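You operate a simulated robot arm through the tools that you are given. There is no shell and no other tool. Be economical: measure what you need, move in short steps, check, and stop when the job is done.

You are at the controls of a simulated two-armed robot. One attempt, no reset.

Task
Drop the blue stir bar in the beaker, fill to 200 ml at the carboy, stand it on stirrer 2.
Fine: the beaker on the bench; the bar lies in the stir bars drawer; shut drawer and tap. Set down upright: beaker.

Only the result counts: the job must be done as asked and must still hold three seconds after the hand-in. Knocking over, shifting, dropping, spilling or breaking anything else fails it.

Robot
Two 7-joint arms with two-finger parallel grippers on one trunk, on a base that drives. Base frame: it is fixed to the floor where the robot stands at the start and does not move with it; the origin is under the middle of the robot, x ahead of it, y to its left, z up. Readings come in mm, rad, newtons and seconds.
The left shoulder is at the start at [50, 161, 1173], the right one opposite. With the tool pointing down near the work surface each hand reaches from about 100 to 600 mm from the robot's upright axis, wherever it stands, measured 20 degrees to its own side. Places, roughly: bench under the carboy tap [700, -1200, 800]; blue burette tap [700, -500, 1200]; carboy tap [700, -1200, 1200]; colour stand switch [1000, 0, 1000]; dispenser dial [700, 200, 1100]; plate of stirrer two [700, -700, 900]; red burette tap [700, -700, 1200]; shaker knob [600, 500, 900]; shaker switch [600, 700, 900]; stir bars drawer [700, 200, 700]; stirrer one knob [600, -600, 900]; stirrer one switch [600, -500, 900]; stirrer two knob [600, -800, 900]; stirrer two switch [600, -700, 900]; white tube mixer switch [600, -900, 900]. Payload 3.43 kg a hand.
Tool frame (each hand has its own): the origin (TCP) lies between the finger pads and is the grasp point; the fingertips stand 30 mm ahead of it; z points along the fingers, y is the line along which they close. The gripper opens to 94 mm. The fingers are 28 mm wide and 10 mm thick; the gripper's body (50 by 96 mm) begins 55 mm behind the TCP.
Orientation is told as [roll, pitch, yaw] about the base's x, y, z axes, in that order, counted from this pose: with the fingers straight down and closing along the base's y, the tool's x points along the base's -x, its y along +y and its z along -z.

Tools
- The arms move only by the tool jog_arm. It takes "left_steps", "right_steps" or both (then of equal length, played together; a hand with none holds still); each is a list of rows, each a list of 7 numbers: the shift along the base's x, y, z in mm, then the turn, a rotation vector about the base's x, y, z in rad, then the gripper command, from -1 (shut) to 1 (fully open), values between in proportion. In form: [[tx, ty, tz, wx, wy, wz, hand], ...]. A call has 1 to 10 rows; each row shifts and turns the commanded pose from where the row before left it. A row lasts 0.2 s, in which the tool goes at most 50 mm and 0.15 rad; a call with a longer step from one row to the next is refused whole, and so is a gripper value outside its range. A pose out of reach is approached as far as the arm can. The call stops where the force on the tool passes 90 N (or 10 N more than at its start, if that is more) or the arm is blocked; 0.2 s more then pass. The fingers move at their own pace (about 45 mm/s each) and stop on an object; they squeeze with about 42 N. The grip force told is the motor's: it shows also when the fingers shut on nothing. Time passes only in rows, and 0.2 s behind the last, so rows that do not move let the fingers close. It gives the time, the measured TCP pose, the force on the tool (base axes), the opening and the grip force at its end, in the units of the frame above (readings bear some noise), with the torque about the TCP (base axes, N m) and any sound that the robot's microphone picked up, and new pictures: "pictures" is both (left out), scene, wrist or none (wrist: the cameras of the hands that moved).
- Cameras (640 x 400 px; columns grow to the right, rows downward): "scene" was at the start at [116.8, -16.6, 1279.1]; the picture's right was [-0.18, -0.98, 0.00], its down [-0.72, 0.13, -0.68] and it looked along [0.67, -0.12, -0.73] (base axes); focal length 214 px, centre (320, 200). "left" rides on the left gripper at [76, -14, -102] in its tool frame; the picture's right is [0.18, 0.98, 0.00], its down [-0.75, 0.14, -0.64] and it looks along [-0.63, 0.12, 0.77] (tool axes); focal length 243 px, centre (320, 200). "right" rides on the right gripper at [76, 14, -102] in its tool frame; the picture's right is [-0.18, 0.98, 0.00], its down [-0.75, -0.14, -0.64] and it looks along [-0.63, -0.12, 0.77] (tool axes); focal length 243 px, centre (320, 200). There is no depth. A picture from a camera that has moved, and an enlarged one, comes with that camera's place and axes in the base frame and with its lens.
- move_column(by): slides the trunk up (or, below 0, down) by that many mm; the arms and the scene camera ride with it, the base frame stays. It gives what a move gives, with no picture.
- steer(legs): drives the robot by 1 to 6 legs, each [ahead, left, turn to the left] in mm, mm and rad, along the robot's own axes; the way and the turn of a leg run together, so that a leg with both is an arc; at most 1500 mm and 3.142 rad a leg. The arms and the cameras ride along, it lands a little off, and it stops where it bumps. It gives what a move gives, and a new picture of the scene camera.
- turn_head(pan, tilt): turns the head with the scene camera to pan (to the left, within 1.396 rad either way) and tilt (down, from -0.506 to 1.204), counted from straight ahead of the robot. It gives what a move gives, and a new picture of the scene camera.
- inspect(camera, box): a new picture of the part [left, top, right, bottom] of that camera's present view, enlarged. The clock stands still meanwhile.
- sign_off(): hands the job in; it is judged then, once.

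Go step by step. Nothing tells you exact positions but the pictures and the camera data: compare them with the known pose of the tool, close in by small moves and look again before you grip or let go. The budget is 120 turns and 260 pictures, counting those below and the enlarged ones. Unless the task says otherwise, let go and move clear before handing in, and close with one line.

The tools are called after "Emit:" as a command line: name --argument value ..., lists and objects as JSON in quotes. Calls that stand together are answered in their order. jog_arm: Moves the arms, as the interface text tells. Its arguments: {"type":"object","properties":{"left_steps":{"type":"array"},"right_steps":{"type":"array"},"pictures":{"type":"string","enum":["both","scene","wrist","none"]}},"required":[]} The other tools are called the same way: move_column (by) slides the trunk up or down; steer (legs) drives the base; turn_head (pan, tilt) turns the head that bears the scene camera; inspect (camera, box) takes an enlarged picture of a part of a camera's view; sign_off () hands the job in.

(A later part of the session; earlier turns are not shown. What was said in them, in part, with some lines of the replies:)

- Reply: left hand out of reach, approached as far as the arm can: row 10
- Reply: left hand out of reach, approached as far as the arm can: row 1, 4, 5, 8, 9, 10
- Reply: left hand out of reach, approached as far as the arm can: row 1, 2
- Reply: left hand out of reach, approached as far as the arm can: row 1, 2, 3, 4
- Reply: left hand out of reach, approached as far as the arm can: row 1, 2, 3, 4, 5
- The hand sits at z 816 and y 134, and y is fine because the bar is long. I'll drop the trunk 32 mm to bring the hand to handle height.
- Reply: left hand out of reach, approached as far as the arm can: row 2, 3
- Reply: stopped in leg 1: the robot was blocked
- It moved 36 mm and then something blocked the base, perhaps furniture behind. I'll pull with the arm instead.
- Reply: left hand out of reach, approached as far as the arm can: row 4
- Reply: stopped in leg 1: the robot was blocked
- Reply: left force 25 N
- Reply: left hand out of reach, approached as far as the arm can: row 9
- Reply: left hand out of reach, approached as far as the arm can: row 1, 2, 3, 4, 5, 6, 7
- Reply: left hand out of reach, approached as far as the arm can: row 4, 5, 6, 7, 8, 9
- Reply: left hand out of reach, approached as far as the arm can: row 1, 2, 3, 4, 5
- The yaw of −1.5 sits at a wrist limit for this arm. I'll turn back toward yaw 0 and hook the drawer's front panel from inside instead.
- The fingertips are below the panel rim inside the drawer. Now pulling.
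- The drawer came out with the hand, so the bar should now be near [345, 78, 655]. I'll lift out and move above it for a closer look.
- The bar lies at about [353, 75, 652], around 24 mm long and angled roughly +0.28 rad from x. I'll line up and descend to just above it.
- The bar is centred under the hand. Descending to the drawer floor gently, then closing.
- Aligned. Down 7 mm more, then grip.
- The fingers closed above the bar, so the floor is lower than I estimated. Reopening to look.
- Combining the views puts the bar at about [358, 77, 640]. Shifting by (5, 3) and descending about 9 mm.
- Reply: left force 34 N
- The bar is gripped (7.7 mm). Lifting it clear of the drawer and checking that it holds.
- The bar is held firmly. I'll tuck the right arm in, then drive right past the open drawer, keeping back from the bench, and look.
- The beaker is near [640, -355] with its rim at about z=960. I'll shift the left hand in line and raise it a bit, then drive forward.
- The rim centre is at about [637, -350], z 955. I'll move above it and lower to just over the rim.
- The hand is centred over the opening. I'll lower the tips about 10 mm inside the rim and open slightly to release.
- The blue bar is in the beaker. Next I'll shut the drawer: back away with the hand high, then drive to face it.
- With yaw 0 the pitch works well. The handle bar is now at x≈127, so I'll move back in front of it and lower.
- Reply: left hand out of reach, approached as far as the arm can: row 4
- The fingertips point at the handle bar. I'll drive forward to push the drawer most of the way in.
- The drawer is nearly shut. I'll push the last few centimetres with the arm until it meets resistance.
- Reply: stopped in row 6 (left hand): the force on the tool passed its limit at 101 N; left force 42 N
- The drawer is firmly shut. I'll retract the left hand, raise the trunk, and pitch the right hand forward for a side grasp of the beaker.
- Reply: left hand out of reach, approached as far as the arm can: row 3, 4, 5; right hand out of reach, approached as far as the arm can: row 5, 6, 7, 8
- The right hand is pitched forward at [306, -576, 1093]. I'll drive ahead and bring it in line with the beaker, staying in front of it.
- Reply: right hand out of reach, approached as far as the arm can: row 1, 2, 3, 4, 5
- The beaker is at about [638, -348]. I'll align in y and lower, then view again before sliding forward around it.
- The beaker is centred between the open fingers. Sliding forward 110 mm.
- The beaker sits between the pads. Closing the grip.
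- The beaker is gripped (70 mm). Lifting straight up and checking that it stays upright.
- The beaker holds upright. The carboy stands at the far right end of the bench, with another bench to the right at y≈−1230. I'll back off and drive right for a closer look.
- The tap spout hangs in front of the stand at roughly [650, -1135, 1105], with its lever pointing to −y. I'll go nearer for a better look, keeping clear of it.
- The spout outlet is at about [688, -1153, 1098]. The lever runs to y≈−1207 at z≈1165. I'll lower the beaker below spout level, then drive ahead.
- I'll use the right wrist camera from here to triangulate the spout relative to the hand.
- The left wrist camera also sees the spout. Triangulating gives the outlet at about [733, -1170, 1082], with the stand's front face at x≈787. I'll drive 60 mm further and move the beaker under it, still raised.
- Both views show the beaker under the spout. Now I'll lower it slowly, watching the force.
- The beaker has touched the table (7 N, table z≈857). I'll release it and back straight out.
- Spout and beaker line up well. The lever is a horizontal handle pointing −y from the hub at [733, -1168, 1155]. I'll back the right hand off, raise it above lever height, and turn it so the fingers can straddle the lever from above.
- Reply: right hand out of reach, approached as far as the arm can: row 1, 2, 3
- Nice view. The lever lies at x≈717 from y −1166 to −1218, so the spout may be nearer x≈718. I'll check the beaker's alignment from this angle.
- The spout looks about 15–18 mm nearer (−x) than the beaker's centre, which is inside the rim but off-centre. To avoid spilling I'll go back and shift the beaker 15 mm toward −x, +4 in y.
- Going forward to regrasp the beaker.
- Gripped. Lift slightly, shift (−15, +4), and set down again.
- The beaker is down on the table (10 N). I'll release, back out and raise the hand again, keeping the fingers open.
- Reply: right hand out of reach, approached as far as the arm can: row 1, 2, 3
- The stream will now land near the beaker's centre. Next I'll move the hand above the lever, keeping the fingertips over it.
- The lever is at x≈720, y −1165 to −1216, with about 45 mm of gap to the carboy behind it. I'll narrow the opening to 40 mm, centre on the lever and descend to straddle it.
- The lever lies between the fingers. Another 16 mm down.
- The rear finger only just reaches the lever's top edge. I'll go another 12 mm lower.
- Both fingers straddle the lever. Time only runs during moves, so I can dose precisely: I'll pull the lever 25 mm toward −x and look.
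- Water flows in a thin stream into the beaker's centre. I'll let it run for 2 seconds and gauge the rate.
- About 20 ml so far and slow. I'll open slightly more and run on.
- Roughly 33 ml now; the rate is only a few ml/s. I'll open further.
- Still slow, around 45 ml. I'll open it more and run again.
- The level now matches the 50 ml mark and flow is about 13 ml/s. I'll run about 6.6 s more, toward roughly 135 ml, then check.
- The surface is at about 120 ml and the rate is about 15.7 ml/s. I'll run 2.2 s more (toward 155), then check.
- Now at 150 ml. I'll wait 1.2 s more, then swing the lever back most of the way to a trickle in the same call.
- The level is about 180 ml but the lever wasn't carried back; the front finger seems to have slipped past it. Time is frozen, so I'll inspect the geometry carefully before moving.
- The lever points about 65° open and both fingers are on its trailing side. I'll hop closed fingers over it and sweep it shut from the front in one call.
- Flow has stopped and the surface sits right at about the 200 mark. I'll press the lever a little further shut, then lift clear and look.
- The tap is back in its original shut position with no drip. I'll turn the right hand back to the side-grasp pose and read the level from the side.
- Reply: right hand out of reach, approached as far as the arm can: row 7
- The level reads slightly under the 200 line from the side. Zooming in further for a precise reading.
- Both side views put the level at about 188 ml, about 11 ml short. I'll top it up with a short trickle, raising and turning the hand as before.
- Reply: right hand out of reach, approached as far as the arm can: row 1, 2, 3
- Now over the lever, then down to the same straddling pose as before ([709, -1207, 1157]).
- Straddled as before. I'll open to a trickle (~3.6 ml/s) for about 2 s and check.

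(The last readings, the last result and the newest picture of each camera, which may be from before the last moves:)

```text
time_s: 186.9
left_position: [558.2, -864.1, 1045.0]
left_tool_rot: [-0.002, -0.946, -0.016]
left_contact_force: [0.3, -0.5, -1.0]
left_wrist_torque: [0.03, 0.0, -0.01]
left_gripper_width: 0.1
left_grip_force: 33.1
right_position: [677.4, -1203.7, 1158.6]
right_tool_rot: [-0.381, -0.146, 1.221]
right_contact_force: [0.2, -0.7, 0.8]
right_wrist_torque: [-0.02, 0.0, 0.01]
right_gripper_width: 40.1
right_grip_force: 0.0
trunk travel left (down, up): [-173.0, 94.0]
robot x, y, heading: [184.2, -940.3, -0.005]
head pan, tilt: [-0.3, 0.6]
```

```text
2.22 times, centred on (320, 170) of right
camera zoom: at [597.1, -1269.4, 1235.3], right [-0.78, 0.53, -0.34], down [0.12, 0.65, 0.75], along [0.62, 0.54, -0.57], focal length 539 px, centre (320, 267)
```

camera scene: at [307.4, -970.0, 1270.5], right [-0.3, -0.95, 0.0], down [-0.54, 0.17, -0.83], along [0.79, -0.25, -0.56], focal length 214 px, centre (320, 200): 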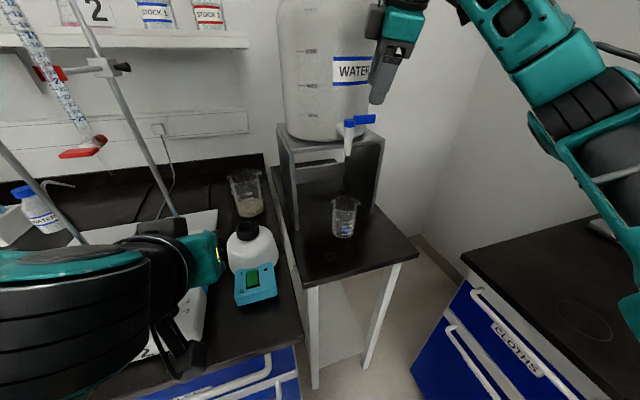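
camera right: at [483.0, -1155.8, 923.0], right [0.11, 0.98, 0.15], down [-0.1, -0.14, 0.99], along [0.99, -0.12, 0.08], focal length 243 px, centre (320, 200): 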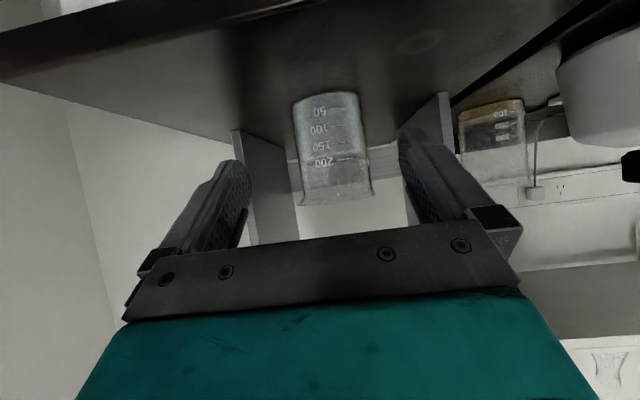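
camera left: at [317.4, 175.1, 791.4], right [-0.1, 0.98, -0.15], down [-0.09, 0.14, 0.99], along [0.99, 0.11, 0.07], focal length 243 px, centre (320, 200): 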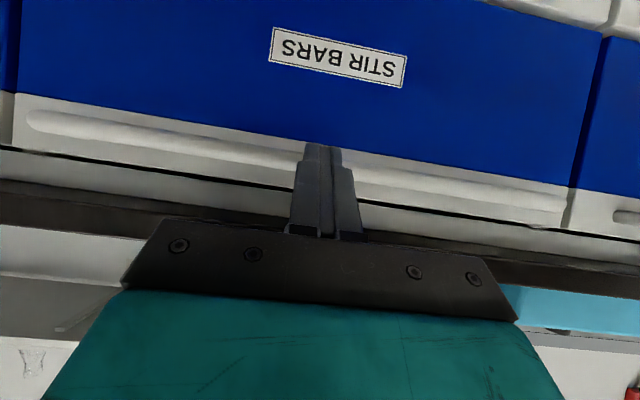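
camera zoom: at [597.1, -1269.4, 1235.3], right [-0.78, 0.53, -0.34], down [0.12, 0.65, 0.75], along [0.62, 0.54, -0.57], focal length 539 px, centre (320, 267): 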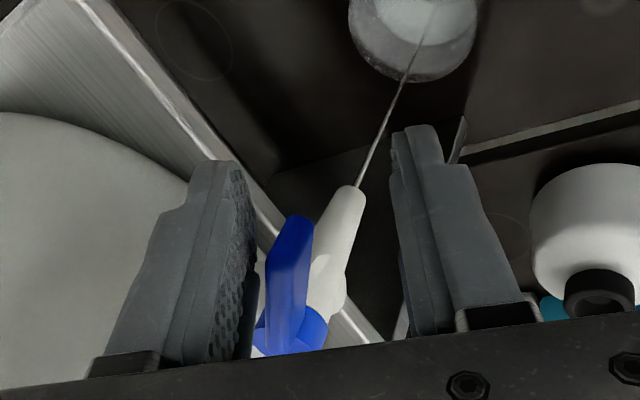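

About 194–195 ml now. I'll run 0.6 s more, then narrow the fingers and push the lever shut.

Emit:
jog_arm --right_steps '[[0, 0, 0, 0, 0, 0, -0.15], [0, 0, 0, 0, 0, 0, -0.15], [0, 0, 0, 0, 0, 0, -0.3], [10, -2, 0, 0, 0, 0, -0.5], [12, -2, 0, 0, 0, 0, -0.5], [10, 0, 0, 0, 0, 0, -0.5], [6, 0, 0, 0, 0, 0, -0.5], [4, 0, 0, 0, 0, 0, -0.5], [0, 0, 0, 0, 0, 0, -0.5]]' --pictures "none"

Emit:
inspect --camera "scene" --box '[280, 90, 420, 250]'

Emit:
inspect --camera "scene" --box '[332, 203, 362, 227]'

Emit:
inspect --camera "right" --box '[180, 80, 460, 260]'

```text
time_s: 188.9
left_position: [559.0, -864.3, 1044.3]
left_tool_rot: [-0.001, -0.947, -0.017]
left_contact_force: [-0.2, 0.7, -0.1]
left_wrist_torque: [0.0, 0.02, -0.01]
left_gripper_width: 0.1
left_grip_force: 33.1
right_position: [717.2, -1208.6, 1158.8]
right_tool_rot: [-0.383, -0.144, 1.223]
right_contact_force: [0.4, -1.2, 0.8]
right_wrist_torque: [-0.01, -0.03, 0.02]
right_gripper_width: 23.5
right_grip_force: 0.0
trunk travel left (down, up): [-173.0, 94.0]
robot x, y, heading: [186.0, -940.4, -0.004]
head pan, tilt: [-0.3, 0.6]
```

```text
2.50 times, centred on (350, 170) of scene
camera zoom: at [307.5, -969.9, 1270.5], right [-0.3, -0.95, 0.0], down [-0.54, 0.17, -0.83], along [0.79, -0.25, -0.56], focal length 536 px, centre (245, 275)
```

zoom: 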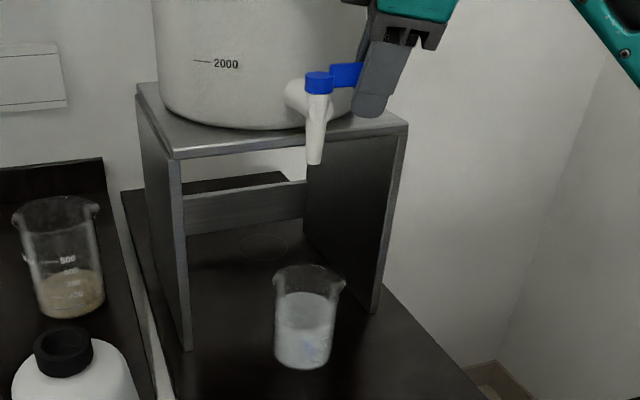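

```text
16.00 times, centred on (347, 215) of scene
camera zoom: at [307.5, -969.9, 1270.5], right [-0.3, -0.95, 0.0], down [-0.54, 0.17, -0.83], along [0.79, -0.25, -0.56], focal length 3432 px, centre (-112, -40)
```

zoom: 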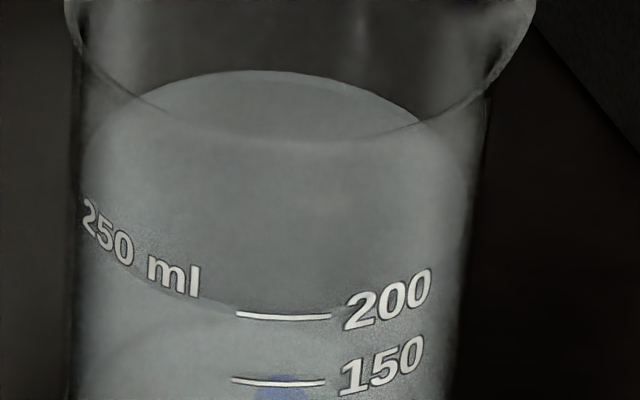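

```text
2.22 times, centred on (320, 170) of right
camera zoom: at [638.5, -1273.0, 1234.8], right [-0.78, 0.53, -0.34], down [0.12, 0.65, 0.75], along [0.62, 0.54, -0.57], focal length 539 px, centre (320, 267)
```

zoom: 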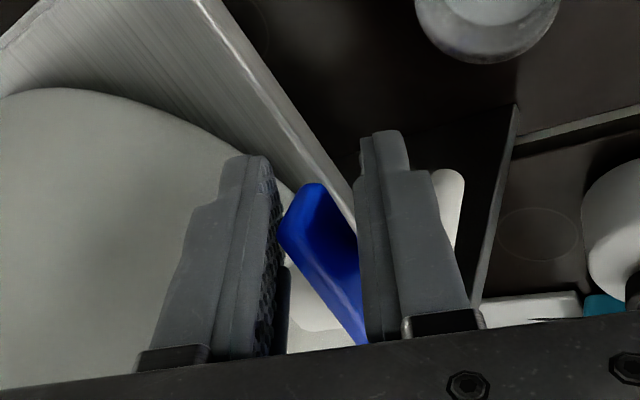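

Flow stopped and the level is on the 200 line (~198–199 ml). I'll nudge the lever 3 mm further shut, back off, and lift straight out.

Emit:
jog_arm --right_steps '[[3, 0, 0, 0, 0, 0, -0.5], [-3, 0, 0, 0, 0, 0, -0.3], [0, 0, 15, 0, 0, 0, -0.3], [0, 0, 30, 0, 0, 0, -0.3], [-10, 0, 35, 0, 0, 0, -0.3], [-40, 10, 0, 0, 0, 0, 0], [-40, 10, 0, 0, 0, 0, 0], [-20, 10, 0, 0, 0, 0, 0], [0, 10, 0, 0, 0, 0, 0]]' --pictures "none"

Emit:
inspect --camera "scene" --box '[280, 90, 420, 250]'

Emit:
inspect --camera "right" --box '[160, 0, 440, 200]'

```text
time_s: 190.9
left_position: [558.2, -862.9, 1045.4]
left_tool_rot: [-0.001, -0.947, -0.013]
left_contact_force: [-0.7, 0.3, 0.1]
left_wrist_torque: [-0.02, 0.01, 0.02]
left_gripper_width: 0.0
left_grip_force: 33.4
right_position: [610.0, -1168.1, 1237.1]
right_tool_rot: [-0.38, -0.143, 1.222]
right_contact_force: [0.2, 0.3, 0.5]
right_wrist_torque: [0.0, -0.03, 0.02]
right_gripper_width: 46.9
right_grip_force: 0.1
trunk travel left (down, up): [-173.0, 94.0]
robot x, y, heading: [182.8, -939.6, -0.005]
head pan, tilt: [-0.3, 0.6]
```

```text
2.50 times, centred on (350, 170) of scene
camera zoom: at [307.6, -969.7, 1270.5], right [-0.3, -0.95, 0.0], down [-0.54, 0.17, -0.83], along [0.79, -0.25, -0.56], focal length 536 px, centre (245, 275)
```

zoom: 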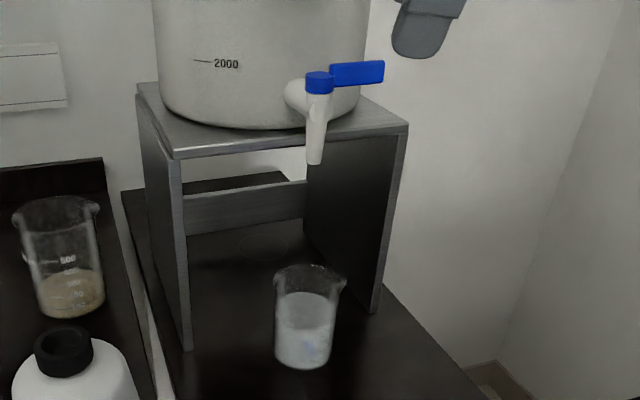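

```text
2.00 times, centred on (300, 100) of right
camera zoom: at [529.7, -1233.4, 1315.2], right [-0.78, 0.53, -0.34], down [0.12, 0.65, 0.75], along [0.62, 0.54, -0.57], focal length 485 px, centre (360, 400)
```

zoom: 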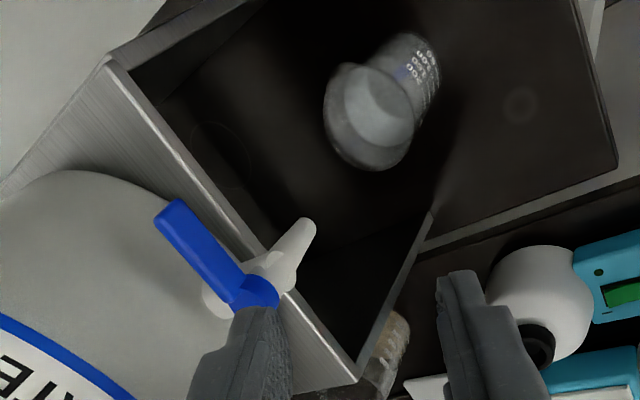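

The tap is shut. Turning the hand back to the side-grasp pose and lowering.

Emit:
jog_arm --right_steps '[[0, 0, 0, 0.047, 0, -0.11, 0], [0, 0, 0, 0.047, 0, -0.11, 0.5], [0, 0, 0, 0.047, 0, -0.11, 1], [0, 0, 0, 0.047, 0, -0.11, 1], [0, 0, 0, 0.047, 0, -0.11, 1], [0, 0, 0, 0.047, 0, -0.11, 1], [0, 0, 0, 0.047, 0, -0.11, 1], [0, 0, 0, 0.047, 0, -0.11, 1], [0, 0, 0, 0.047, 0, -0.11, 1], [0, 0, 0, 0.047, 0, -0.11, 1]]' --pictures "none"

Emit:
jog_arm --right_steps '[[0, 0, 0, 0, -0.08, 0, 1], [0, 0, -15, 0, -0.08, 0, 1], [0, 0, -35, 0, -0.08, 0, 1], [0, 0, -40, 0, -0.08, 0, 1], [0, 0, -45, 0, -0.08, 0, 1], [0, 0, -45, 0, -0.08, 0, 1], [0, 0, -45, 0, -0.08, 0, 1], [0, 0, -45, 0, 0, 0, 1], [0, 0, -45, 0, 0, 0, 1], [0, 0, 0, 0, 0, 0, 1]]' --pictures "none"

Emit:
inspect --camera "right" --box '[200, 60, 460, 240]'

```text
time_s: 193.1
left_position: [559.8, -865.0, 1045.9]
left_tool_rot: [-0.002, -0.948, -0.017]
left_contact_force: [0.3, 0.1, -0.2]
left_wrist_torque: [-0.02, -0.02, 0.05]
left_gripper_width: 0.0
left_grip_force: 33.0
right_position: [610.3, -1168.6, 1237.2]
right_tool_rot: [-0.003, -0.404, -0.007]
right_contact_force: [0.4, 0.0, -0.2]
right_wrist_torque: [0.01, -0.03, -0.01]
right_gripper_width: 94.0
right_grip_force: 0.1
trunk travel left (down, up): [-173.0, 94.0]
robot x, y, heading: [179.6, -939.0, -0.003]
head pan, tilt: [-0.3, 0.6]
```

```text
time_s: 195.3
left_position: [558.9, -863.7, 1045.0]
left_tool_rot: [-0.002, -0.947, -0.016]
left_contact_force: [0.0, 0.4, 0.1]
left_wrist_torque: [0.0, 0.0, 0.04]
left_gripper_width: 0.3
left_grip_force: 33.6
right_position: [611.8, -1170.0, 921.4]
right_tool_rot: [0.0, -0.964, -0.003]
right_contact_force: [0.1, 0.1, 0.1]
right_wrist_torque: [-0.01, -0.01, 0.03]
right_gripper_width: 94.1
right_grip_force: 0.0
right hand out of reach, approached as far as the arm can: row 7
trunk travel left (down, up): [-173.0, 94.0]
robot x, y, heading: [185.2, -938.7, -0.004]
head pan, tilt: [-0.3, 0.6]
```

```text
2.22 times, centred on (330, 150) of right
camera zoom: at [484.3, -1154.1, 916.4], right [0.11, 0.98, 0.15], down [-0.1, -0.14, 0.99], along [0.99, -0.12, 0.08], focal length 539 px, centre (298, 311)
```

zoom: 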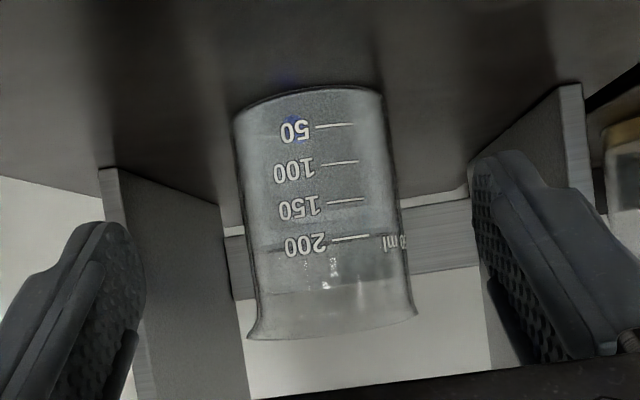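

The level now coincides with the 200 line. Moving in and gripping the beaker.

Emit:
jog_arm --right_steps '[[18, 0, 0, 0, 0, 0, 1], [18, 0, 0, 0, 0, 0, 1], [18, 1, 0, 0, 0, 0, 1], [18, 0, 0, 0, 0, 0, 1], [18, 0, 0, 0, 0, 0, 1], [15, 0, 0, 0, 0, 0, 1], [0, 0, 0, 0, 0, 0, 0.6], [0, 0, 0, 0, 0, 0, 0.4], [0, 0, 0, 0, 0, 0, -1], [0, 0, 0, 0, 0, 0, -1]]' --pictures "wrist"

Emit:
turn_head --pan 0.4 --tilt 0.55

```text
time_s: 197.5
left_position: [560.3, -863.1, 1045.5]
left_tool_rot: [-0.003, -0.948, -0.015]
left_contact_force: [-0.2, 0.2, -0.6]
left_wrist_torque: [-0.01, -0.03, 0.02]
left_gripper_width: 0.0
left_grip_force: 32.7
right_position: [719.6, -1166.8, 921.8]
right_tool_rot: [0.002, -0.964, -0.004]
right_contact_force: [-0.1, 0.4, 0.9]
right_wrist_torque: [-0.02, -0.07, 0.05]
right_gripper_width: 70.2
right_grip_force: 42.0
trunk travel left (down, up): [-173.0, 94.0]
robot x, y, heading: [187.0, -941.6, -0.005]
head pan, tilt: [-0.3, 0.6]
camera right: at [589.9, -1152.4, 918.2], right [0.11, 0.98, 0.15], down [-0.1, -0.14, 0.99], along [0.99, -0.12, 0.08], focal length 243 px, centre (320, 200)
```

right: 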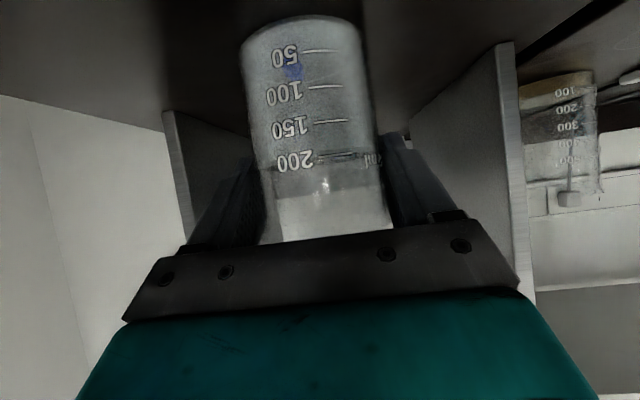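

```text
time_s: 198.6
left_position: [559.5, -865.0, 1045.6]
left_tool_rot: [-0.003, -0.949, -0.014]
left_contact_force: [0.1, -0.1, 0.2]
left_wrist_torque: [0.0, -0.01, 0.02]
left_gripper_width: 0.0
left_grip_force: 33.5
right_position: [719.2, -1167.8, 922.3]
right_tool_rot: [-0.001, -0.963, -0.004]
right_contact_force: [1.3, 1.9, 1.0]
right_wrist_torque: [-0.02, -0.09, 0.01]
right_gripper_width: 69.8
right_grip_force: 41.5
trunk travel left (down, up): [-173.0, 94.0]
robot x, y, heading: [185.1, -942.1, -0.005]
head pan, tilt: [0.4, 0.55]
camera scene: at [306.1, -908.8, 1275.0], right [0.38, -0.92, 0.0], down [-0.48, -0.2, -0.85], along [0.79, 0.33, -0.52], focal length 214 px, centre (320, 200)
```

scene: 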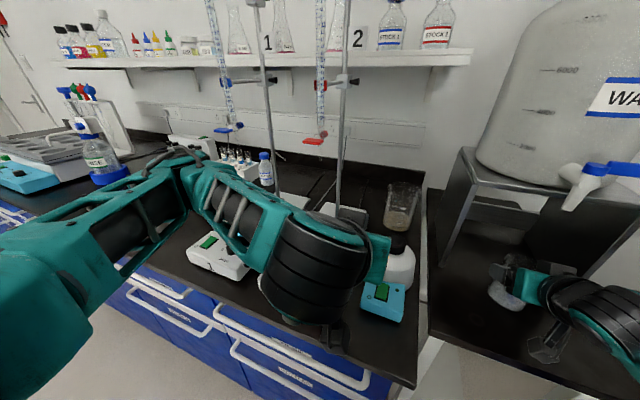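

The filled beaker is gripped. I'll lift it 40 mm and back straight out from under the tap slowly.

Emit:
jog_arm --right_steps '[[0, 0, 5, 0, 0, 0, -1], [0, 0, 8, 0, 0, 0, -1], [0, 0, 9, 0, 0, 0, -1], [0, 0, 9, 0, 0, 0, -1], [0, 0, 9, 0, 0, 0, -1], [-8, 0, 0, 0, 0, 0, -1], [-14, 0, 0, 0, 0, 0, -1], [-18, 0, 0, 0, 0, 0, -1], [-10, 0, 0, 0, 0, 0, -1], [0, 0, 0, 0, 0, 0, -1]]' --pictures "wrist"

Emit:
steer --legs '[[-290, 0, 0]]'

```text
time_s: 200.8
left_position: [558.9, -864.4, 1045.3]
left_tool_rot: [-0.002, -0.948, -0.016]
left_contact_force: [-1.0, 0.0, -0.6]
left_wrist_torque: [0.01, 0.03, 0.0]
left_gripper_width: 0.2
left_grip_force: 32.9
right_position: [668.3, -1167.8, 963.6]
right_tool_rot: [-0.002, -0.962, -0.003]
right_contact_force: [0.2, -0.5, -3.2]
right_wrist_torque: [0.0, 0.07, 0.0]
right_gripper_width: 70.3
right_grip_force: 41.6
trunk travel left (down, up): [-173.0, 94.0]
robot x, y, heading: [186.3, -941.5, -0.006]
head pan, tilt: [0.4, 0.55]
camera right: at [539.4, -1152.5, 958.6], right [0.11, 0.98, 0.15], down [-0.1, -0.14, 0.99], along [0.99, -0.12, 0.08], focal length 243 px, centre (320, 200)
```

right: 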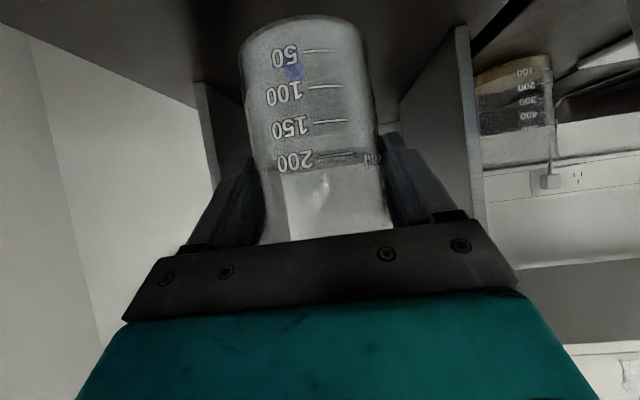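

```text
time_s: 202.8
left_position: [272.3, -863.3, 1045.0]
left_tool_rot: [-0.003, -0.948, -0.018]
left_contact_force: [-0.4, 0.9, 0.3]
left_wrist_torque: [-0.02, 0.0, -0.02]
left_gripper_width: 0.1
left_grip_force: 33.0
right_position: [380.6, -1167.8, 963.8]
right_tool_rot: [-0.002, -0.962, -0.003]
right_contact_force: [-0.3, -0.2, -2.4]
right_wrist_torque: [0.0, 0.01, 0.03]
right_gripper_width: 70.2
right_grip_force: 41.9
trunk travel left (down, up): [-173.0, 94.0]
robot x, y, heading: [-102.2, -938.2, -0.006]
head pan, tilt: [0.4, 0.55]
camera scene: at [19.4, -907.8, 1275.1], right [0.38, -0.92, 0.0], down [-0.48, -0.2, -0.85], along [0.79, 0.33, -0.52], focal length 214 px, centre (320, 200)
```

scene: 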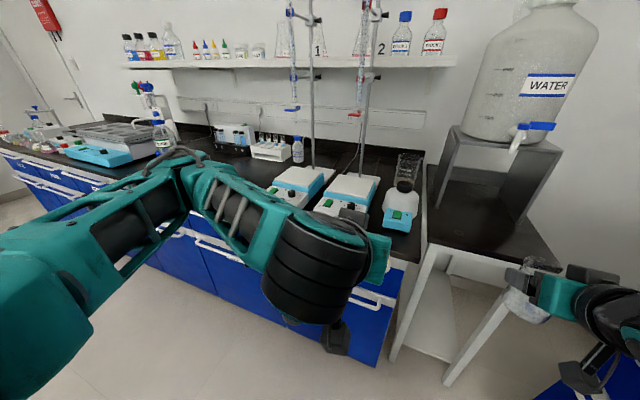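

Driving left to face stirrer 2.

Emit:
steer --legs '[[0, 400, 0.006]]'

Emit:
turn_head --pan -0.35 --tilt 0.5

```text
time_s: 206.8
left_position: [270.3, -460.4, 1044.8]
left_tool_rot: [-0.003, -0.948, 0.002]
left_contact_force: [-0.4, -0.2, -0.5]
left_wrist_torque: [0.02, 0.0, -0.02]
left_gripper_width: 0.0
left_grip_force: 32.9
right_position: [382.9, -761.6, 963.0]
right_tool_rot: [0.0, -0.962, 0.014]
right_contact_force: [0.2, -0.4, -3.1]
right_wrist_torque: [0.0, -0.01, -0.04]
right_gripper_width: 70.1
right_grip_force: 41.8
trunk travel left (down, up): [-173.0, 94.0]
robot x, y, heading: [-99.7, -545.1, 0.011]
head pan, tilt: [0.4, 0.55]
camera scene: at [17.5, -509.2, 1275.0], right [0.4, -0.92, 0.0], down [-0.48, -0.21, -0.85], along [0.78, 0.34, -0.52], focal length 214 px, centre (320, 200)
```

scene: 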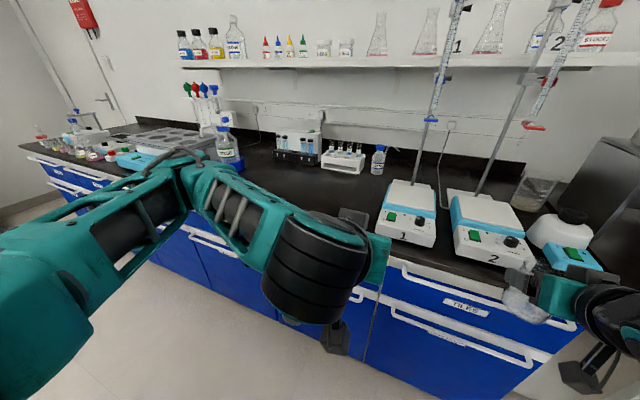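

```text
time_s: 207.9
left_position: [270.5, -460.4, 1044.5]
left_tool_rot: [-0.003, -0.947, 0.002]
left_contact_force: [-0.3, 0.1, 0.4]
left_wrist_torque: [0.02, 0.01, 0.0]
left_gripper_width: 0.0
left_grip_force: 32.3
right_position: [384.4, -762.0, 962.5]
right_tool_rot: [-0.004, -0.963, 0.013]
right_contact_force: [-0.4, 0.6, -2.4]
right_wrist_torque: [0.01, 0.01, 0.0]
right_gripper_width: 70.0
right_grip_force: 41.7
trunk travel left (down, up): [-173.0, 94.0]
robot x, y, heading: [-106.8, -541.5, 0.008]
head pan, tilt: [-0.351, 0.499]
camera scene: at [21.1, -575.4, 1279.5], right [-0.33, -0.94, 0.0], down [-0.45, 0.16, -0.88], along [0.83, -0.29, -0.48], focal length 214 px, centre (320, 200)
```

scene: 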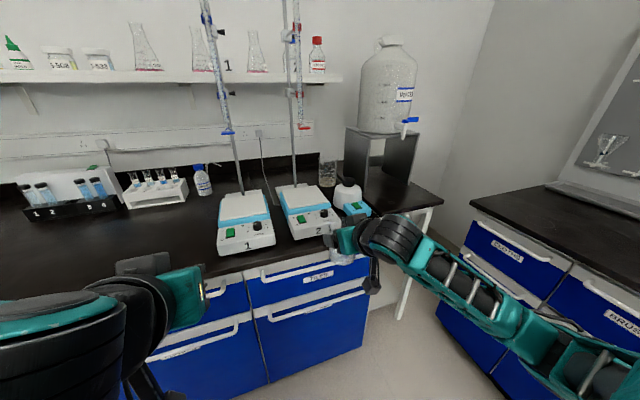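

I'll use the wrist cameras to triangulate the stirrer 2 plate.

Emit:
inspect --camera "left" --box '[0, 0, 640, 400]'

Emit:
inspect --camera "scene" --box '[200, 120, 380, 260]'

Emit:
inspect --camera "right" --box '[0, 0, 640, 400]'

```text
1.00 times, centred on (320, 200) of left (not enlarged: the box is as wide or as high as the picture)
camera zoom: at [142.1, -474.0, 1043.2], right [-0.11, 0.98, -0.15], down [-0.08, 0.14, 0.99], along [0.99, 0.12, 0.06], focal length 243 px, centre (320, 200)
```

zoom: 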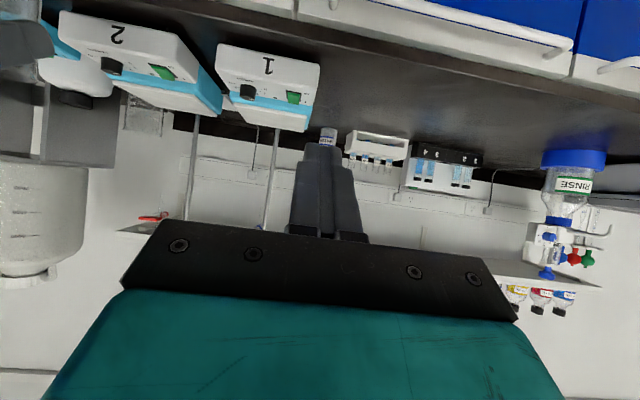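

```text
2.86 times, centred on (290, 190) of scene
camera zoom: at [21.1, -575.4, 1279.5], right [-0.33, -0.94, 0.0], down [-0.45, 0.16, -0.88], along [0.83, -0.29, -0.48], focal length 613 px, centre (406, 229)
```

zoom: 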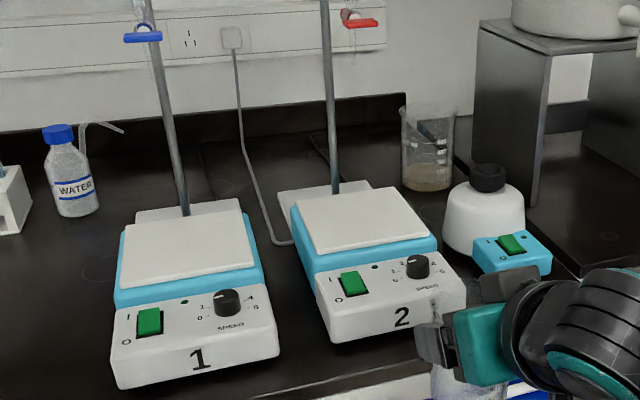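

```text
1.00 times, centred on (320, 200) of right (not enlarged: the box is as wide or as high as the picture)
camera zoom: at [255.0, -748.7, 958.5], right [0.09, 0.98, 0.15], down [-0.09, -0.14, 0.99], along [0.99, -0.11, 0.08], focal length 243 px, centre (320, 200)
```

zoom: 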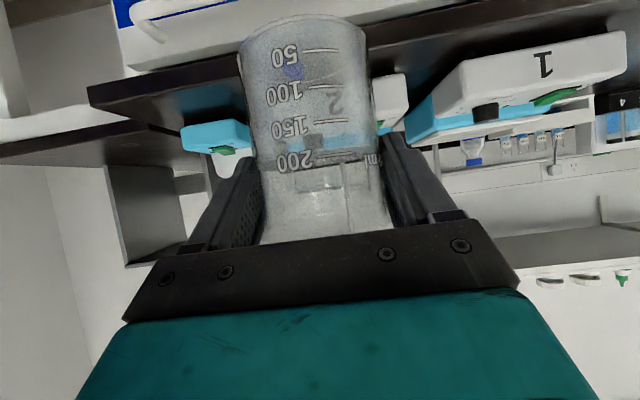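

Emit:
inspect --camera "left" --box '[40, 0, 340, 240]'

```text
1.67 times, centred on (190, 120) of left
camera zoom: at [142.1, -474.0, 1043.2], right [-0.11, 0.98, -0.15], down [-0.08, 0.14, 0.99], along [0.99, 0.12, 0.06], focal length 404 px, centre (537, 333)
```

zoom: 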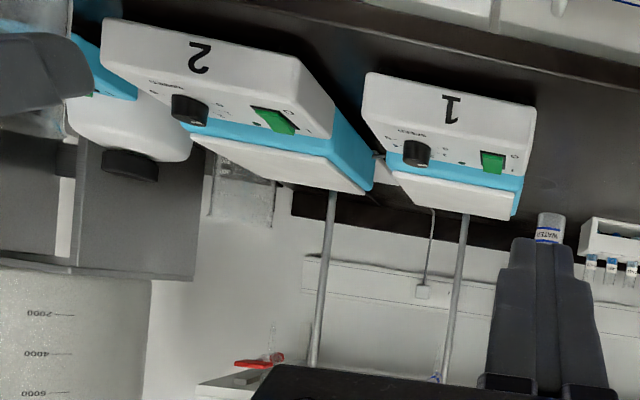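

The stirrer 2 plate spans x 647–795, y −685 to −831 with its top at z≈904, so its centre is [721, -758]. I'll raise the beaker and drive forward.

Emit:
jog_arm --right_steps '[[0, 0, 6, 0, 0, 0, -1], [0, 0, 10, 0, 0, 0, -1], [0, 0, 12, 0, 0, 0, -1], [0, 0, 12, 0, 0, 0, -1], [0, 0, 6, 0, 0, 0, -1], [0, 0, 0, 0, 0, 0, -1]]' --pictures "none"

Emit:
steer --legs '[[270, 0, -0.008]]'

Emit:
inspect --camera "scene" --box '[220, 80, 480, 280]'

Emit:
inspect --camera "left" --box '[0, 0, 320, 240]'

```text
time_s: 209.3
left_position: [269.7, -460.7, 1046.0]
left_tool_rot: [-0.002, -0.948, 0.0]
left_contact_force: [-0.7, -0.5, -0.3]
left_wrist_torque: [0.03, 0.03, -0.02]
left_gripper_width: 0.0
left_grip_force: 32.9
right_position: [385.0, -762.1, 1008.5]
right_tool_rot: [0.0, -0.962, 0.016]
right_contact_force: [0.5, 0.2, -3.1]
right_wrist_torque: [-0.02, 0.05, 0.0]
right_gripper_width: 70.1
right_grip_force: 42.1
trunk travel left (down, up): [-173.0, 94.0]
robot x, y, heading: [-101.9, -543.3, 0.015]
head pan, tilt: [-0.351, 0.499]
```

```text
time_s: 211.2
left_position: [540.0, -464.3, 1043.7]
left_tool_rot: [-0.003, -0.946, -0.013]
left_contact_force: [0.8, 0.0, 0.3]
left_wrist_torque: [0.0, -0.01, -0.01]
left_gripper_width: 0.2
left_grip_force: 33.4
right_position: [649.9, -768.6, 1008.8]
right_tool_rot: [-0.003, -0.961, -0.002]
right_contact_force: [0.8, -0.3, -3.4]
right_wrist_torque: [0.02, 0.04, 0.03]
right_gripper_width: 70.2
right_grip_force: 42.1
trunk travel left (down, up): [-173.0, 94.0]
robot x, y, heading: [163.3, -541.6, -0.002]
head pan, tilt: [-0.351, 0.499]
camera scene: at [289.7, -575.9, 1279.5], right [-0.35, -0.94, 0.0], down [-0.45, 0.17, -0.88], along [0.82, -0.3, -0.48], focal length 214 px, centre (320, 200)
```

scene: 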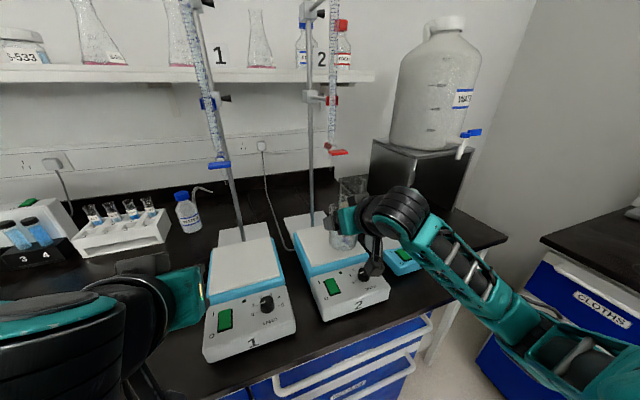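

```text
2.00 times, centred on (350, 180) of scene
camera zoom: at [289.7, -575.9, 1279.5], right [-0.35, -0.94, 0.0], down [-0.45, 0.17, -0.88], along [0.82, -0.3, -0.48], focal length 429 px, centre (260, 240)
```

zoom: 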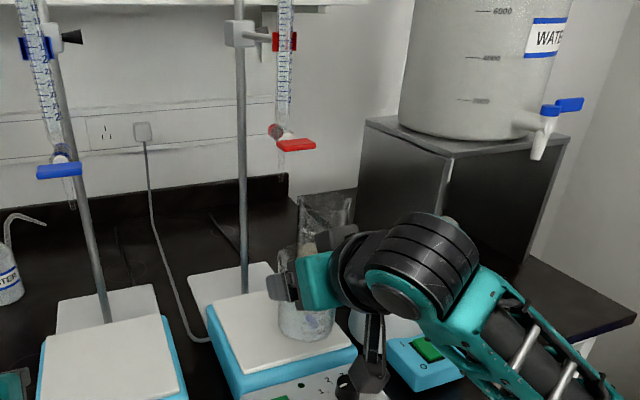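

```text
1.67 times, centred on (160, 120) of left
camera zoom: at [412.0, -476.3, 1043.1], right [-0.09, 0.98, -0.15], down [-0.08, 0.14, 0.99], along [0.99, 0.1, 0.06], focal length 404 px, centre (587, 333)
```

zoom: 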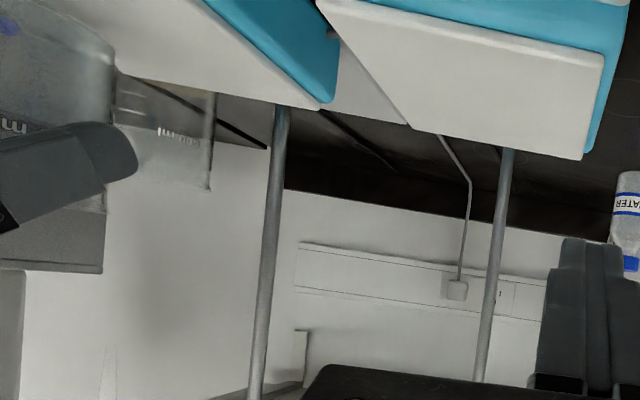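

Refined plate centre is about [710, -755], and the red burette tip (z≈1105) clears the rim. Moving the beaker over the plate's centre.

Emit:
jog_arm --right_steps '[[6, 2, 0, 0, 0, 0, -1], [10, 2, 0, 0, 0, 0, -1], [12, 3, 0, 0, 0, 0, -1], [12, 3, 0, 0, 0, 0, -1], [10, 2, -5, 0, 0, 0, -1], [7, 0, -8, 0, 0, 0, -1], [0, 0, -8, 0, 0, 0, -1], [0, 0, 0, 0, 0, 0, -1]]' --pictures "wrist"

Emit:
inspect --camera "scene" --box '[270, 150, 430, 290]'

Emit:
inspect --camera "left" --box '[0, 0, 240, 180]'

```text
time_s: 213.0
left_position: [537.3, -462.8, 1046.0]
left_tool_rot: [-0.004, -0.949, -0.012]
left_contact_force: [0.2, 0.3, 0.7]
left_wrist_torque: [-0.01, 0.02, -0.01]
left_gripper_width: 0.2
left_grip_force: 33.0
right_position: [706.8, -755.5, 995.0]
right_tool_rot: [-0.001, -0.982, -0.003]
right_contact_force: [4.3, -0.3, 31.1]
right_wrist_torque: [-0.19, 0.3, -0.07]
right_gripper_width: 70.3
right_grip_force: 41.2
trunk travel left (down, up): [-173.0, 94.0]
robot x, y, heading: [163.0, -543.7, -0.002]
head pan, tilt: [-0.351, 0.499]
camera right: at [576.5, -740.2, 988.0], right [0.1, 0.98, 0.15], down [-0.11, -0.14, 0.98], along [0.99, -0.12, 0.1], focal length 243 px, centre (320, 200)
```

right: 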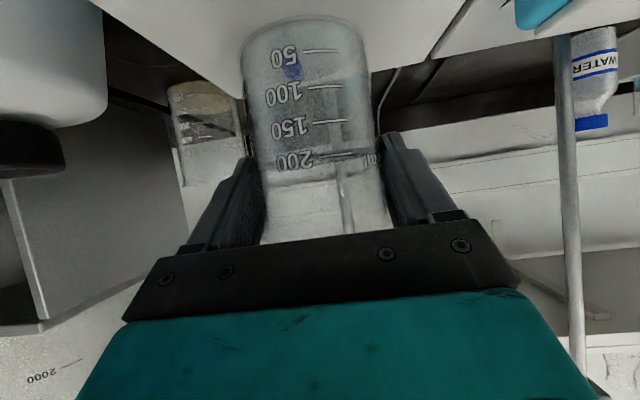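

```text
2.86 times, centred on (350, 220) of scene
camera zoom: at [286.8, -574.7, 1280.4], right [-0.35, -0.94, 0.0], down [-0.45, 0.16, -0.88], along [0.82, -0.3, -0.48], focal length 613 px, centre (234, 143)
```

zoom: 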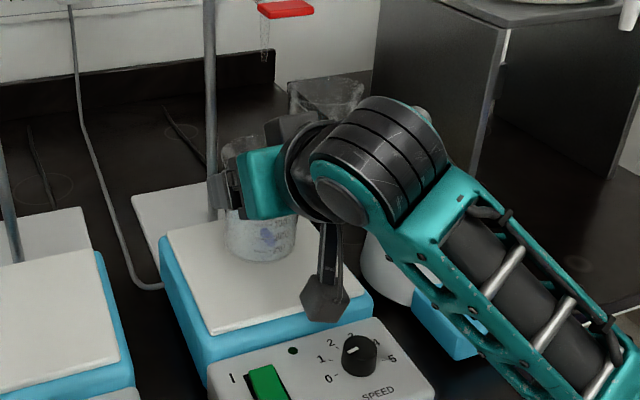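

```text
2.22 times, centred on (120, 90) of left
camera zoom: at [409.9, -475.4, 1044.3], right [-0.09, 0.98, -0.15], down [-0.08, 0.14, 0.99], along [0.99, 0.1, 0.07], focal length 539 px, centre (764, 444)
```

zoom: 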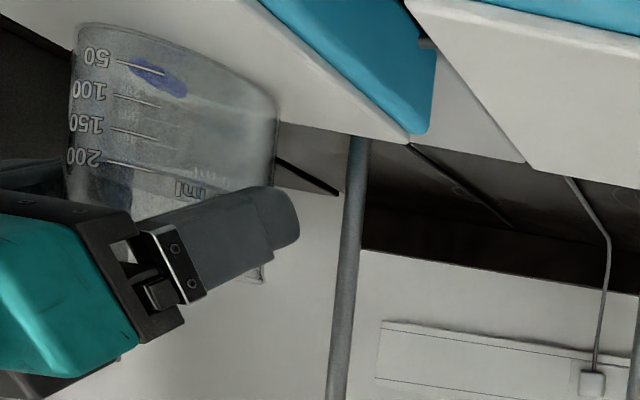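

Contact came earlier than expected: the plate is at z≈930, so the beaker is standing but pressed at 31 N and about 18 mm behind the plate's centre. I'll lift slightly, recentre and lower gently.

Emit:
jog_arm --right_steps '[[0, 0, 6, 0, 0, 0, -1], [0, 0, 6, 0, 0, 0, -1], [-6, -2, 0, 0, 0, 0, -1], [-6, -2, 0, 0, 0, 0, -1], [-5, -1, 0, 0, 0, 0, -1], [0, 0, 0, 0, 0, 0, -1]]' --pictures "none"

Emit:
inspect --camera "scene" --box '[270, 150, 430, 290]'

```text
time_s: 214.4
left_position: [539.9, -465.1, 1045.6]
left_tool_rot: [-0.002, -0.947, -0.014]
left_contact_force: [0.3, 0.2, -0.8]
left_wrist_torque: [0.0, 0.01, -0.02]
left_gripper_width: 0.0
left_grip_force: 33.1
right_position: [688.6, -760.9, 998.2]
right_tool_rot: [-0.002, -0.96, -0.002]
right_contact_force: [0.0, 0.3, -4.0]
right_wrist_torque: [0.01, 0.01, -0.01]
right_gripper_width: 70.5
right_grip_force: 41.9
trunk travel left (down, up): [-173.0, 94.0]
robot x, y, heading: [164.7, -539.5, 0.001]
head pan, tilt: [-0.351, 0.499]
```

```text
2.86 times, centred on (350, 220) of scene
camera zoom: at [289.3, -575.9, 1279.5], right [-0.35, -0.94, 0.0], down [-0.45, 0.17, -0.88], along [0.82, -0.3, -0.48], focal length 613 px, centre (234, 143)
```

zoom: 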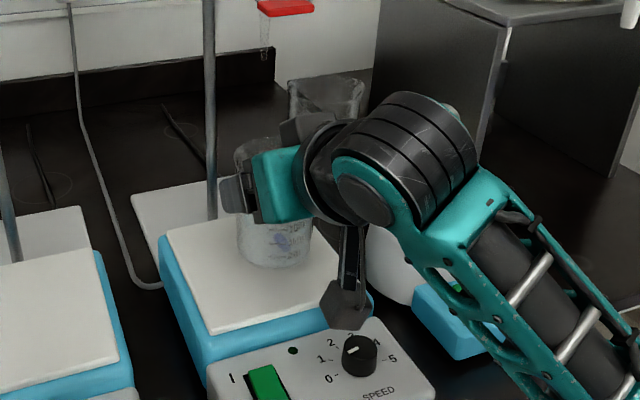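

Centred now. Lowering in tiny steps to touch.

Emit:
jog_arm --right_steps '[[0, 0, -1.5, 0, 0, 0, -1], [0, 0, -1.5, 0, 0, 0, -1], [0, 0, 0, 0, 0, 0, -1]]' --pictures "none"

```text
time_s: 215.2
left_position: [539.6, -464.8, 1044.0]
left_tool_rot: [-0.003, -0.947, -0.014]
left_contact_force: [-0.4, 1.1, 0.0]
left_wrist_torque: [-0.02, 0.0, -0.03]
left_gripper_width: 0.0
left_grip_force: 33.2
right_position: [688.9, -761.5, 996.5]
right_tool_rot: [-0.001, -0.96, -0.001]
right_contact_force: [0.1, 0.3, -4.3]
right_wrist_torque: [0.01, 0.02, 0.0]
right_gripper_width: 70.3
right_grip_force: 42.2
trunk travel left (down, up): [-173.0, 94.0]
robot x, y, heading: [165.5, -541.0, -0.002]
head pan, tilt: [-0.351, 0.499]
```

Emit:
jog_arm --right_steps '[[0, 0, -1.5, 0, 0, 0, -1], [0, 0, -1.5, 0, 0, 0, -1], [0, 0, 0, 0, 0, 0, -1]]' --pictures "none"

Emit:
inspect --camera "left" --box '[0, 0, 240, 180]'

```text
time_s: 216.0
left_position: [540.1, -463.3, 1044.7]
left_tool_rot: [-0.001, -0.948, -0.013]
left_contact_force: [0.0, 0.4, -0.3]
left_wrist_torque: [-0.03, 0.01, -0.01]
left_gripper_width: 0.0
left_grip_force: 33.2
right_position: [688.5, -761.8, 995.4]
right_tool_rot: [-0.002, -0.965, -0.001]
right_contact_force: [0.6, 0.9, 3.6]
right_wrist_torque: [-0.13, 0.02, 0.0]
right_gripper_width: 70.4
right_grip_force: 42.3
trunk travel left (down, up): [-173.0, 94.0]
robot x, y, heading: [166.6, -541.1, -0.002]
head pan, tilt: [-0.351, 0.499]
```

```text
2.22 times, centred on (120, 90) of left
camera zoom: at [411.3, -476.1, 1043.4], right [-0.09, 0.98, -0.15], down [-0.08, 0.14, 0.99], along [0.99, 0.1, 0.06], focal length 539 px, centre (764, 444)
```

zoom: 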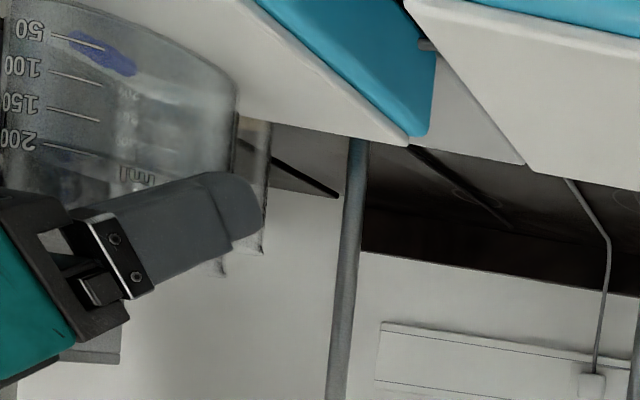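

The beaker is standing on the plate. Releasing gently and backing straight out.

Emit:
jog_arm --right_steps '[[0, 0, 0, 0, 0, 0, 0.6], [0, 0, 0, 0, 0, 0, 0.8], [0, 0, 0, 0, 0, 0, 1], [0, 0, 0, 0, 0, 0, 1], [-8, 0, 0, 0, 0, 0, 1], [-16, 0, 1, 0, 0, 0, 1], [-25, 0, 1, 0, 0, 0, 1], [-30, 0, 1, 0, 0, 0, 1], [-30, 0, 1, 0, 0, 0, 1], [-30, 0, 5, 0, 0, 0, 1]]' --pictures "both"

Emit:
inspect --camera "scene" --box '[270, 130, 430, 290]'

```text
time_s: 218.2
left_position: [538.7, -463.8, 1045.3]
left_tool_rot: [-0.003, -0.947, -0.013]
left_contact_force: [-0.3, 0.1, 0.4]
left_wrist_torque: [-0.04, 0.01, 0.05]
left_gripper_width: 0.2
left_grip_force: 32.6
right_position: [590.0, -759.7, 995.9]
right_tool_rot: [-0.002, -0.96, -0.001]
right_contact_force: [-0.2, 0.9, 0.3]
right_wrist_torque: [-0.03, 0.02, -0.02]
right_gripper_width: 93.8
right_grip_force: 0.0
right hand out of reach, approached as far as the arm can: row 9, 10
trunk travel left (down, up): [-173.0, 94.0]
robot x, y, heading: [165.3, -540.7, -0.003]
head pan, tilt: [-0.351, 0.499]
camera scene: at [288.9, -575.8, 1279.6], right [-0.35, -0.94, 0.0], down [-0.45, 0.17, -0.88], along [0.82, -0.3, -0.48], focal length 214 px, centre (320, 200)
camera right: at [461.5, -743.9, 991.9], right [0.11, 0.98, 0.15], down [-0.1, -0.14, 0.99], along [0.99, -0.12, 0.08], focal length 243 px, centre (320, 200)
```

scene: 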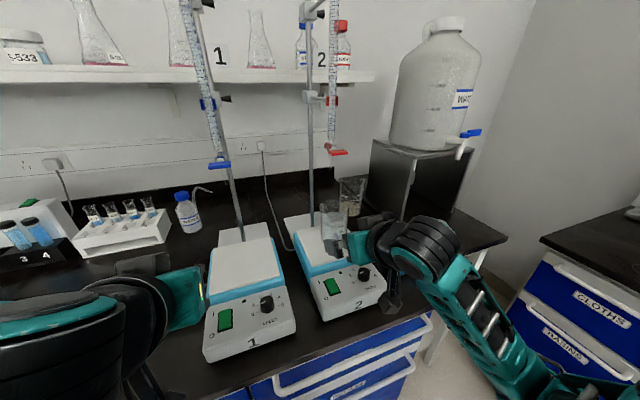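
right: 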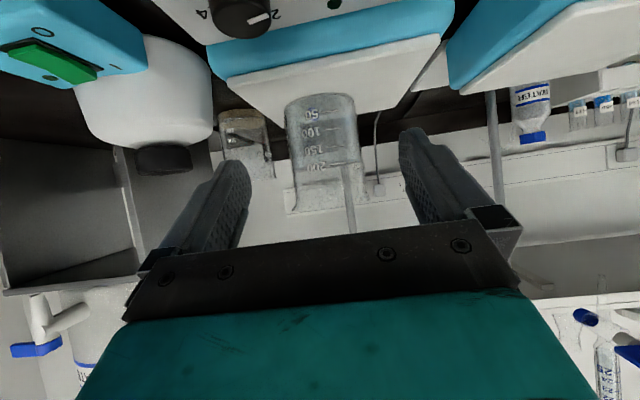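

```text
2.50 times, centred on (350, 210) of scene
camera zoom: at [288.9, -575.8, 1279.6], right [-0.35, -0.94, 0.0], down [-0.45, 0.17, -0.88], along [0.82, -0.3, -0.48], focal length 536 px, centre (245, 175)
```

zoom: 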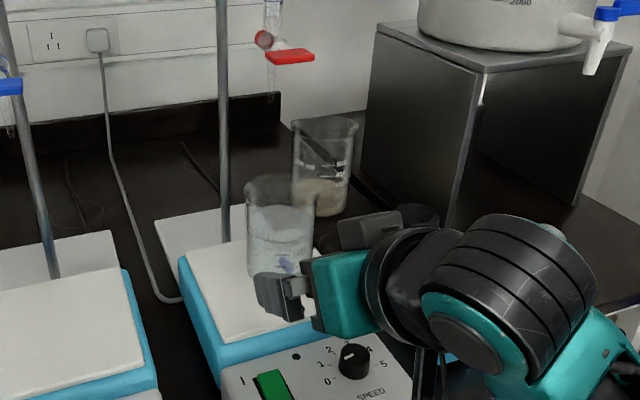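

The beaker stands on stirrer 2. Backing the whole robot away and taking a final look around.

Emit:
steer --legs '[[-220, 0, 0]]'

Emit:
inspect --camera "scene" --box '[230, 120, 350, 240]'

Emit:
inspect --camera "scene" --box '[330, 80, 450, 200]'

Emit:
turn_head --pan 0.6 --tilt 0.6

```text
time_s: 219.9
left_position: [319.2, -464.3, 1044.6]
left_tool_rot: [-0.002, -0.946, -0.015]
left_contact_force: [0.2, 0.9, 0.2]
left_wrist_torque: [-0.04, -0.01, 0.0]
left_gripper_width: 0.0
left_grip_force: 33.0
right_position: [370.1, -759.3, 996.5]
right_tool_rot: [-0.002, -0.962, 0.0]
right_contact_force: [-1.3, -0.6, -0.7]
right_wrist_torque: [-0.01, -0.01, 0.0]
right_gripper_width: 93.9
right_grip_force: 0.0
trunk travel left (down, up): [-173.0, 94.0]
robot x, y, heading: [-54.3, -538.7, 0.001]
head pan, tilt: [-0.351, 0.499]
camera scene: at [68.5, -575.3, 1279.7], right [-0.35, -0.94, 0.0], down [-0.45, 0.17, -0.88], along [0.82, -0.3, -0.48], focal length 214 px, centre (320, 200)
```

scene: 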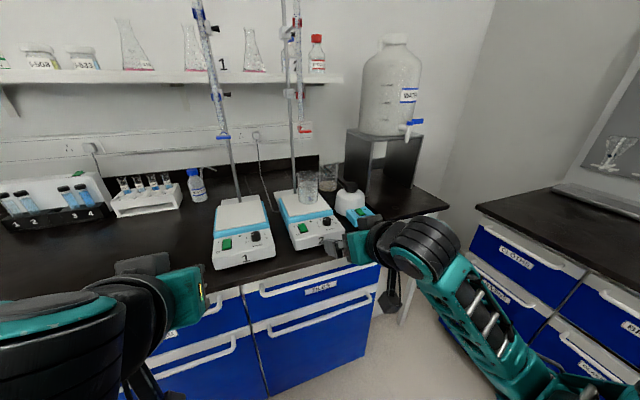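

```text
3.33 times, centred on (290, 180) of scene
camera zoom: at [68.5, -575.3, 1279.7], right [-0.35, -0.94, 0.0], down [-0.45, 0.17, -0.88], along [0.82, -0.3, -0.48], focal length 715 px, centre (420, 267)
```

zoom: 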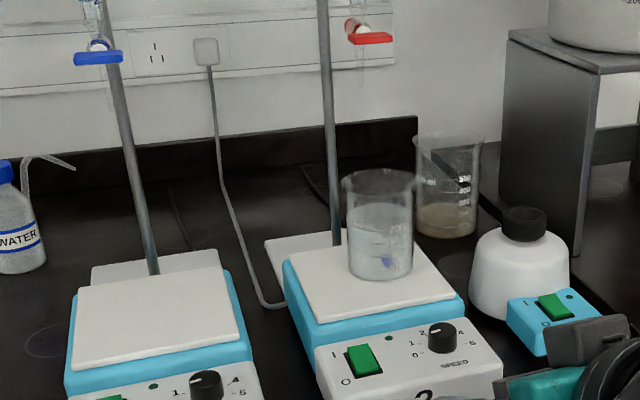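

```text
3.33 times, centred on (390, 140) of scene
camera zoom: at [68.5, -575.3, 1279.7], right [-0.35, -0.94, 0.0], down [-0.45, 0.17, -0.88], along [0.82, -0.3, -0.48], focal length 715 px, centre (87, 400)
```

zoom: 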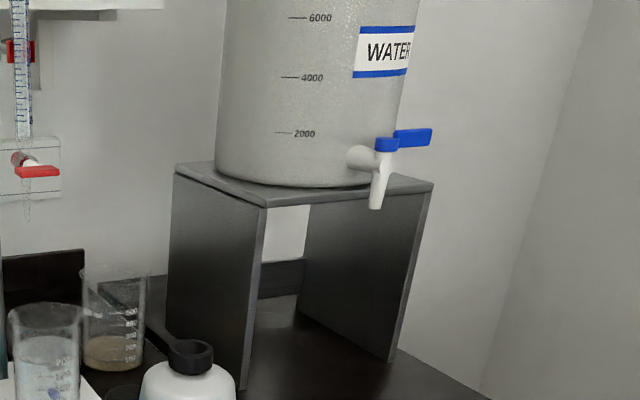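

```text
time_s: 221.1
left_position: [320.2, -463.6, 1044.6]
left_tool_rot: [-0.002, -0.948, -0.013]
left_contact_force: [-0.2, 0.0, 1.1]
left_wrist_torque: [-0.03, -0.05, 0.04]
left_gripper_width: 0.0
left_grip_force: 33.2
right_position: [370.6, -758.7, 995.9]
right_tool_rot: [-0.003, -0.961, -0.003]
right_contact_force: [0.1, -0.3, 0.2]
right_wrist_torque: [0.03, -0.05, -0.02]
right_gripper_width: 94.1
right_grip_force: 0.1
trunk travel left (down, up): [-173.0, 94.0]
robot x, y, heading: [-55.2, -545.3, -0.002]
head pan, tilt: [0.6, 0.6]
camera scene: at [56.7, -494.2, 1270.5], right [0.56, -0.83, 0.0], down [-0.47, -0.32, -0.83], along [0.68, 0.46, -0.56], focal length 214 px, centre (320, 200)
```

scene: 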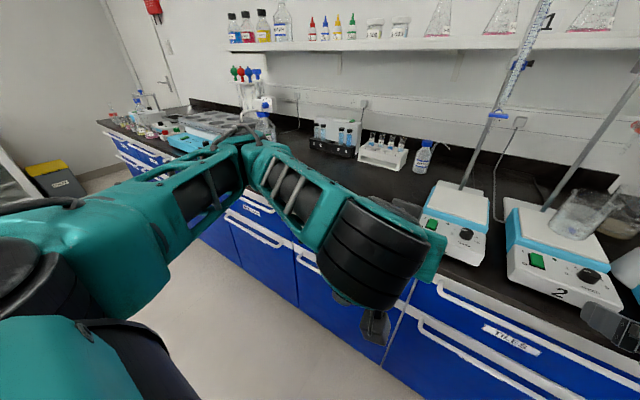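

The beaker is upright on stirrer 2's plate, the tap lever is back in its shut position, and the drawer fronts look flush. Nothing else has moved, so I'm handing in.

Emit:
sign_off

```text
The job is handed in.
```

The blue stir bar is in the beaker, which is filled to the 200 ml line and standing upright on stirrer 2, with the stir bars drawer and the carboy tap shut.
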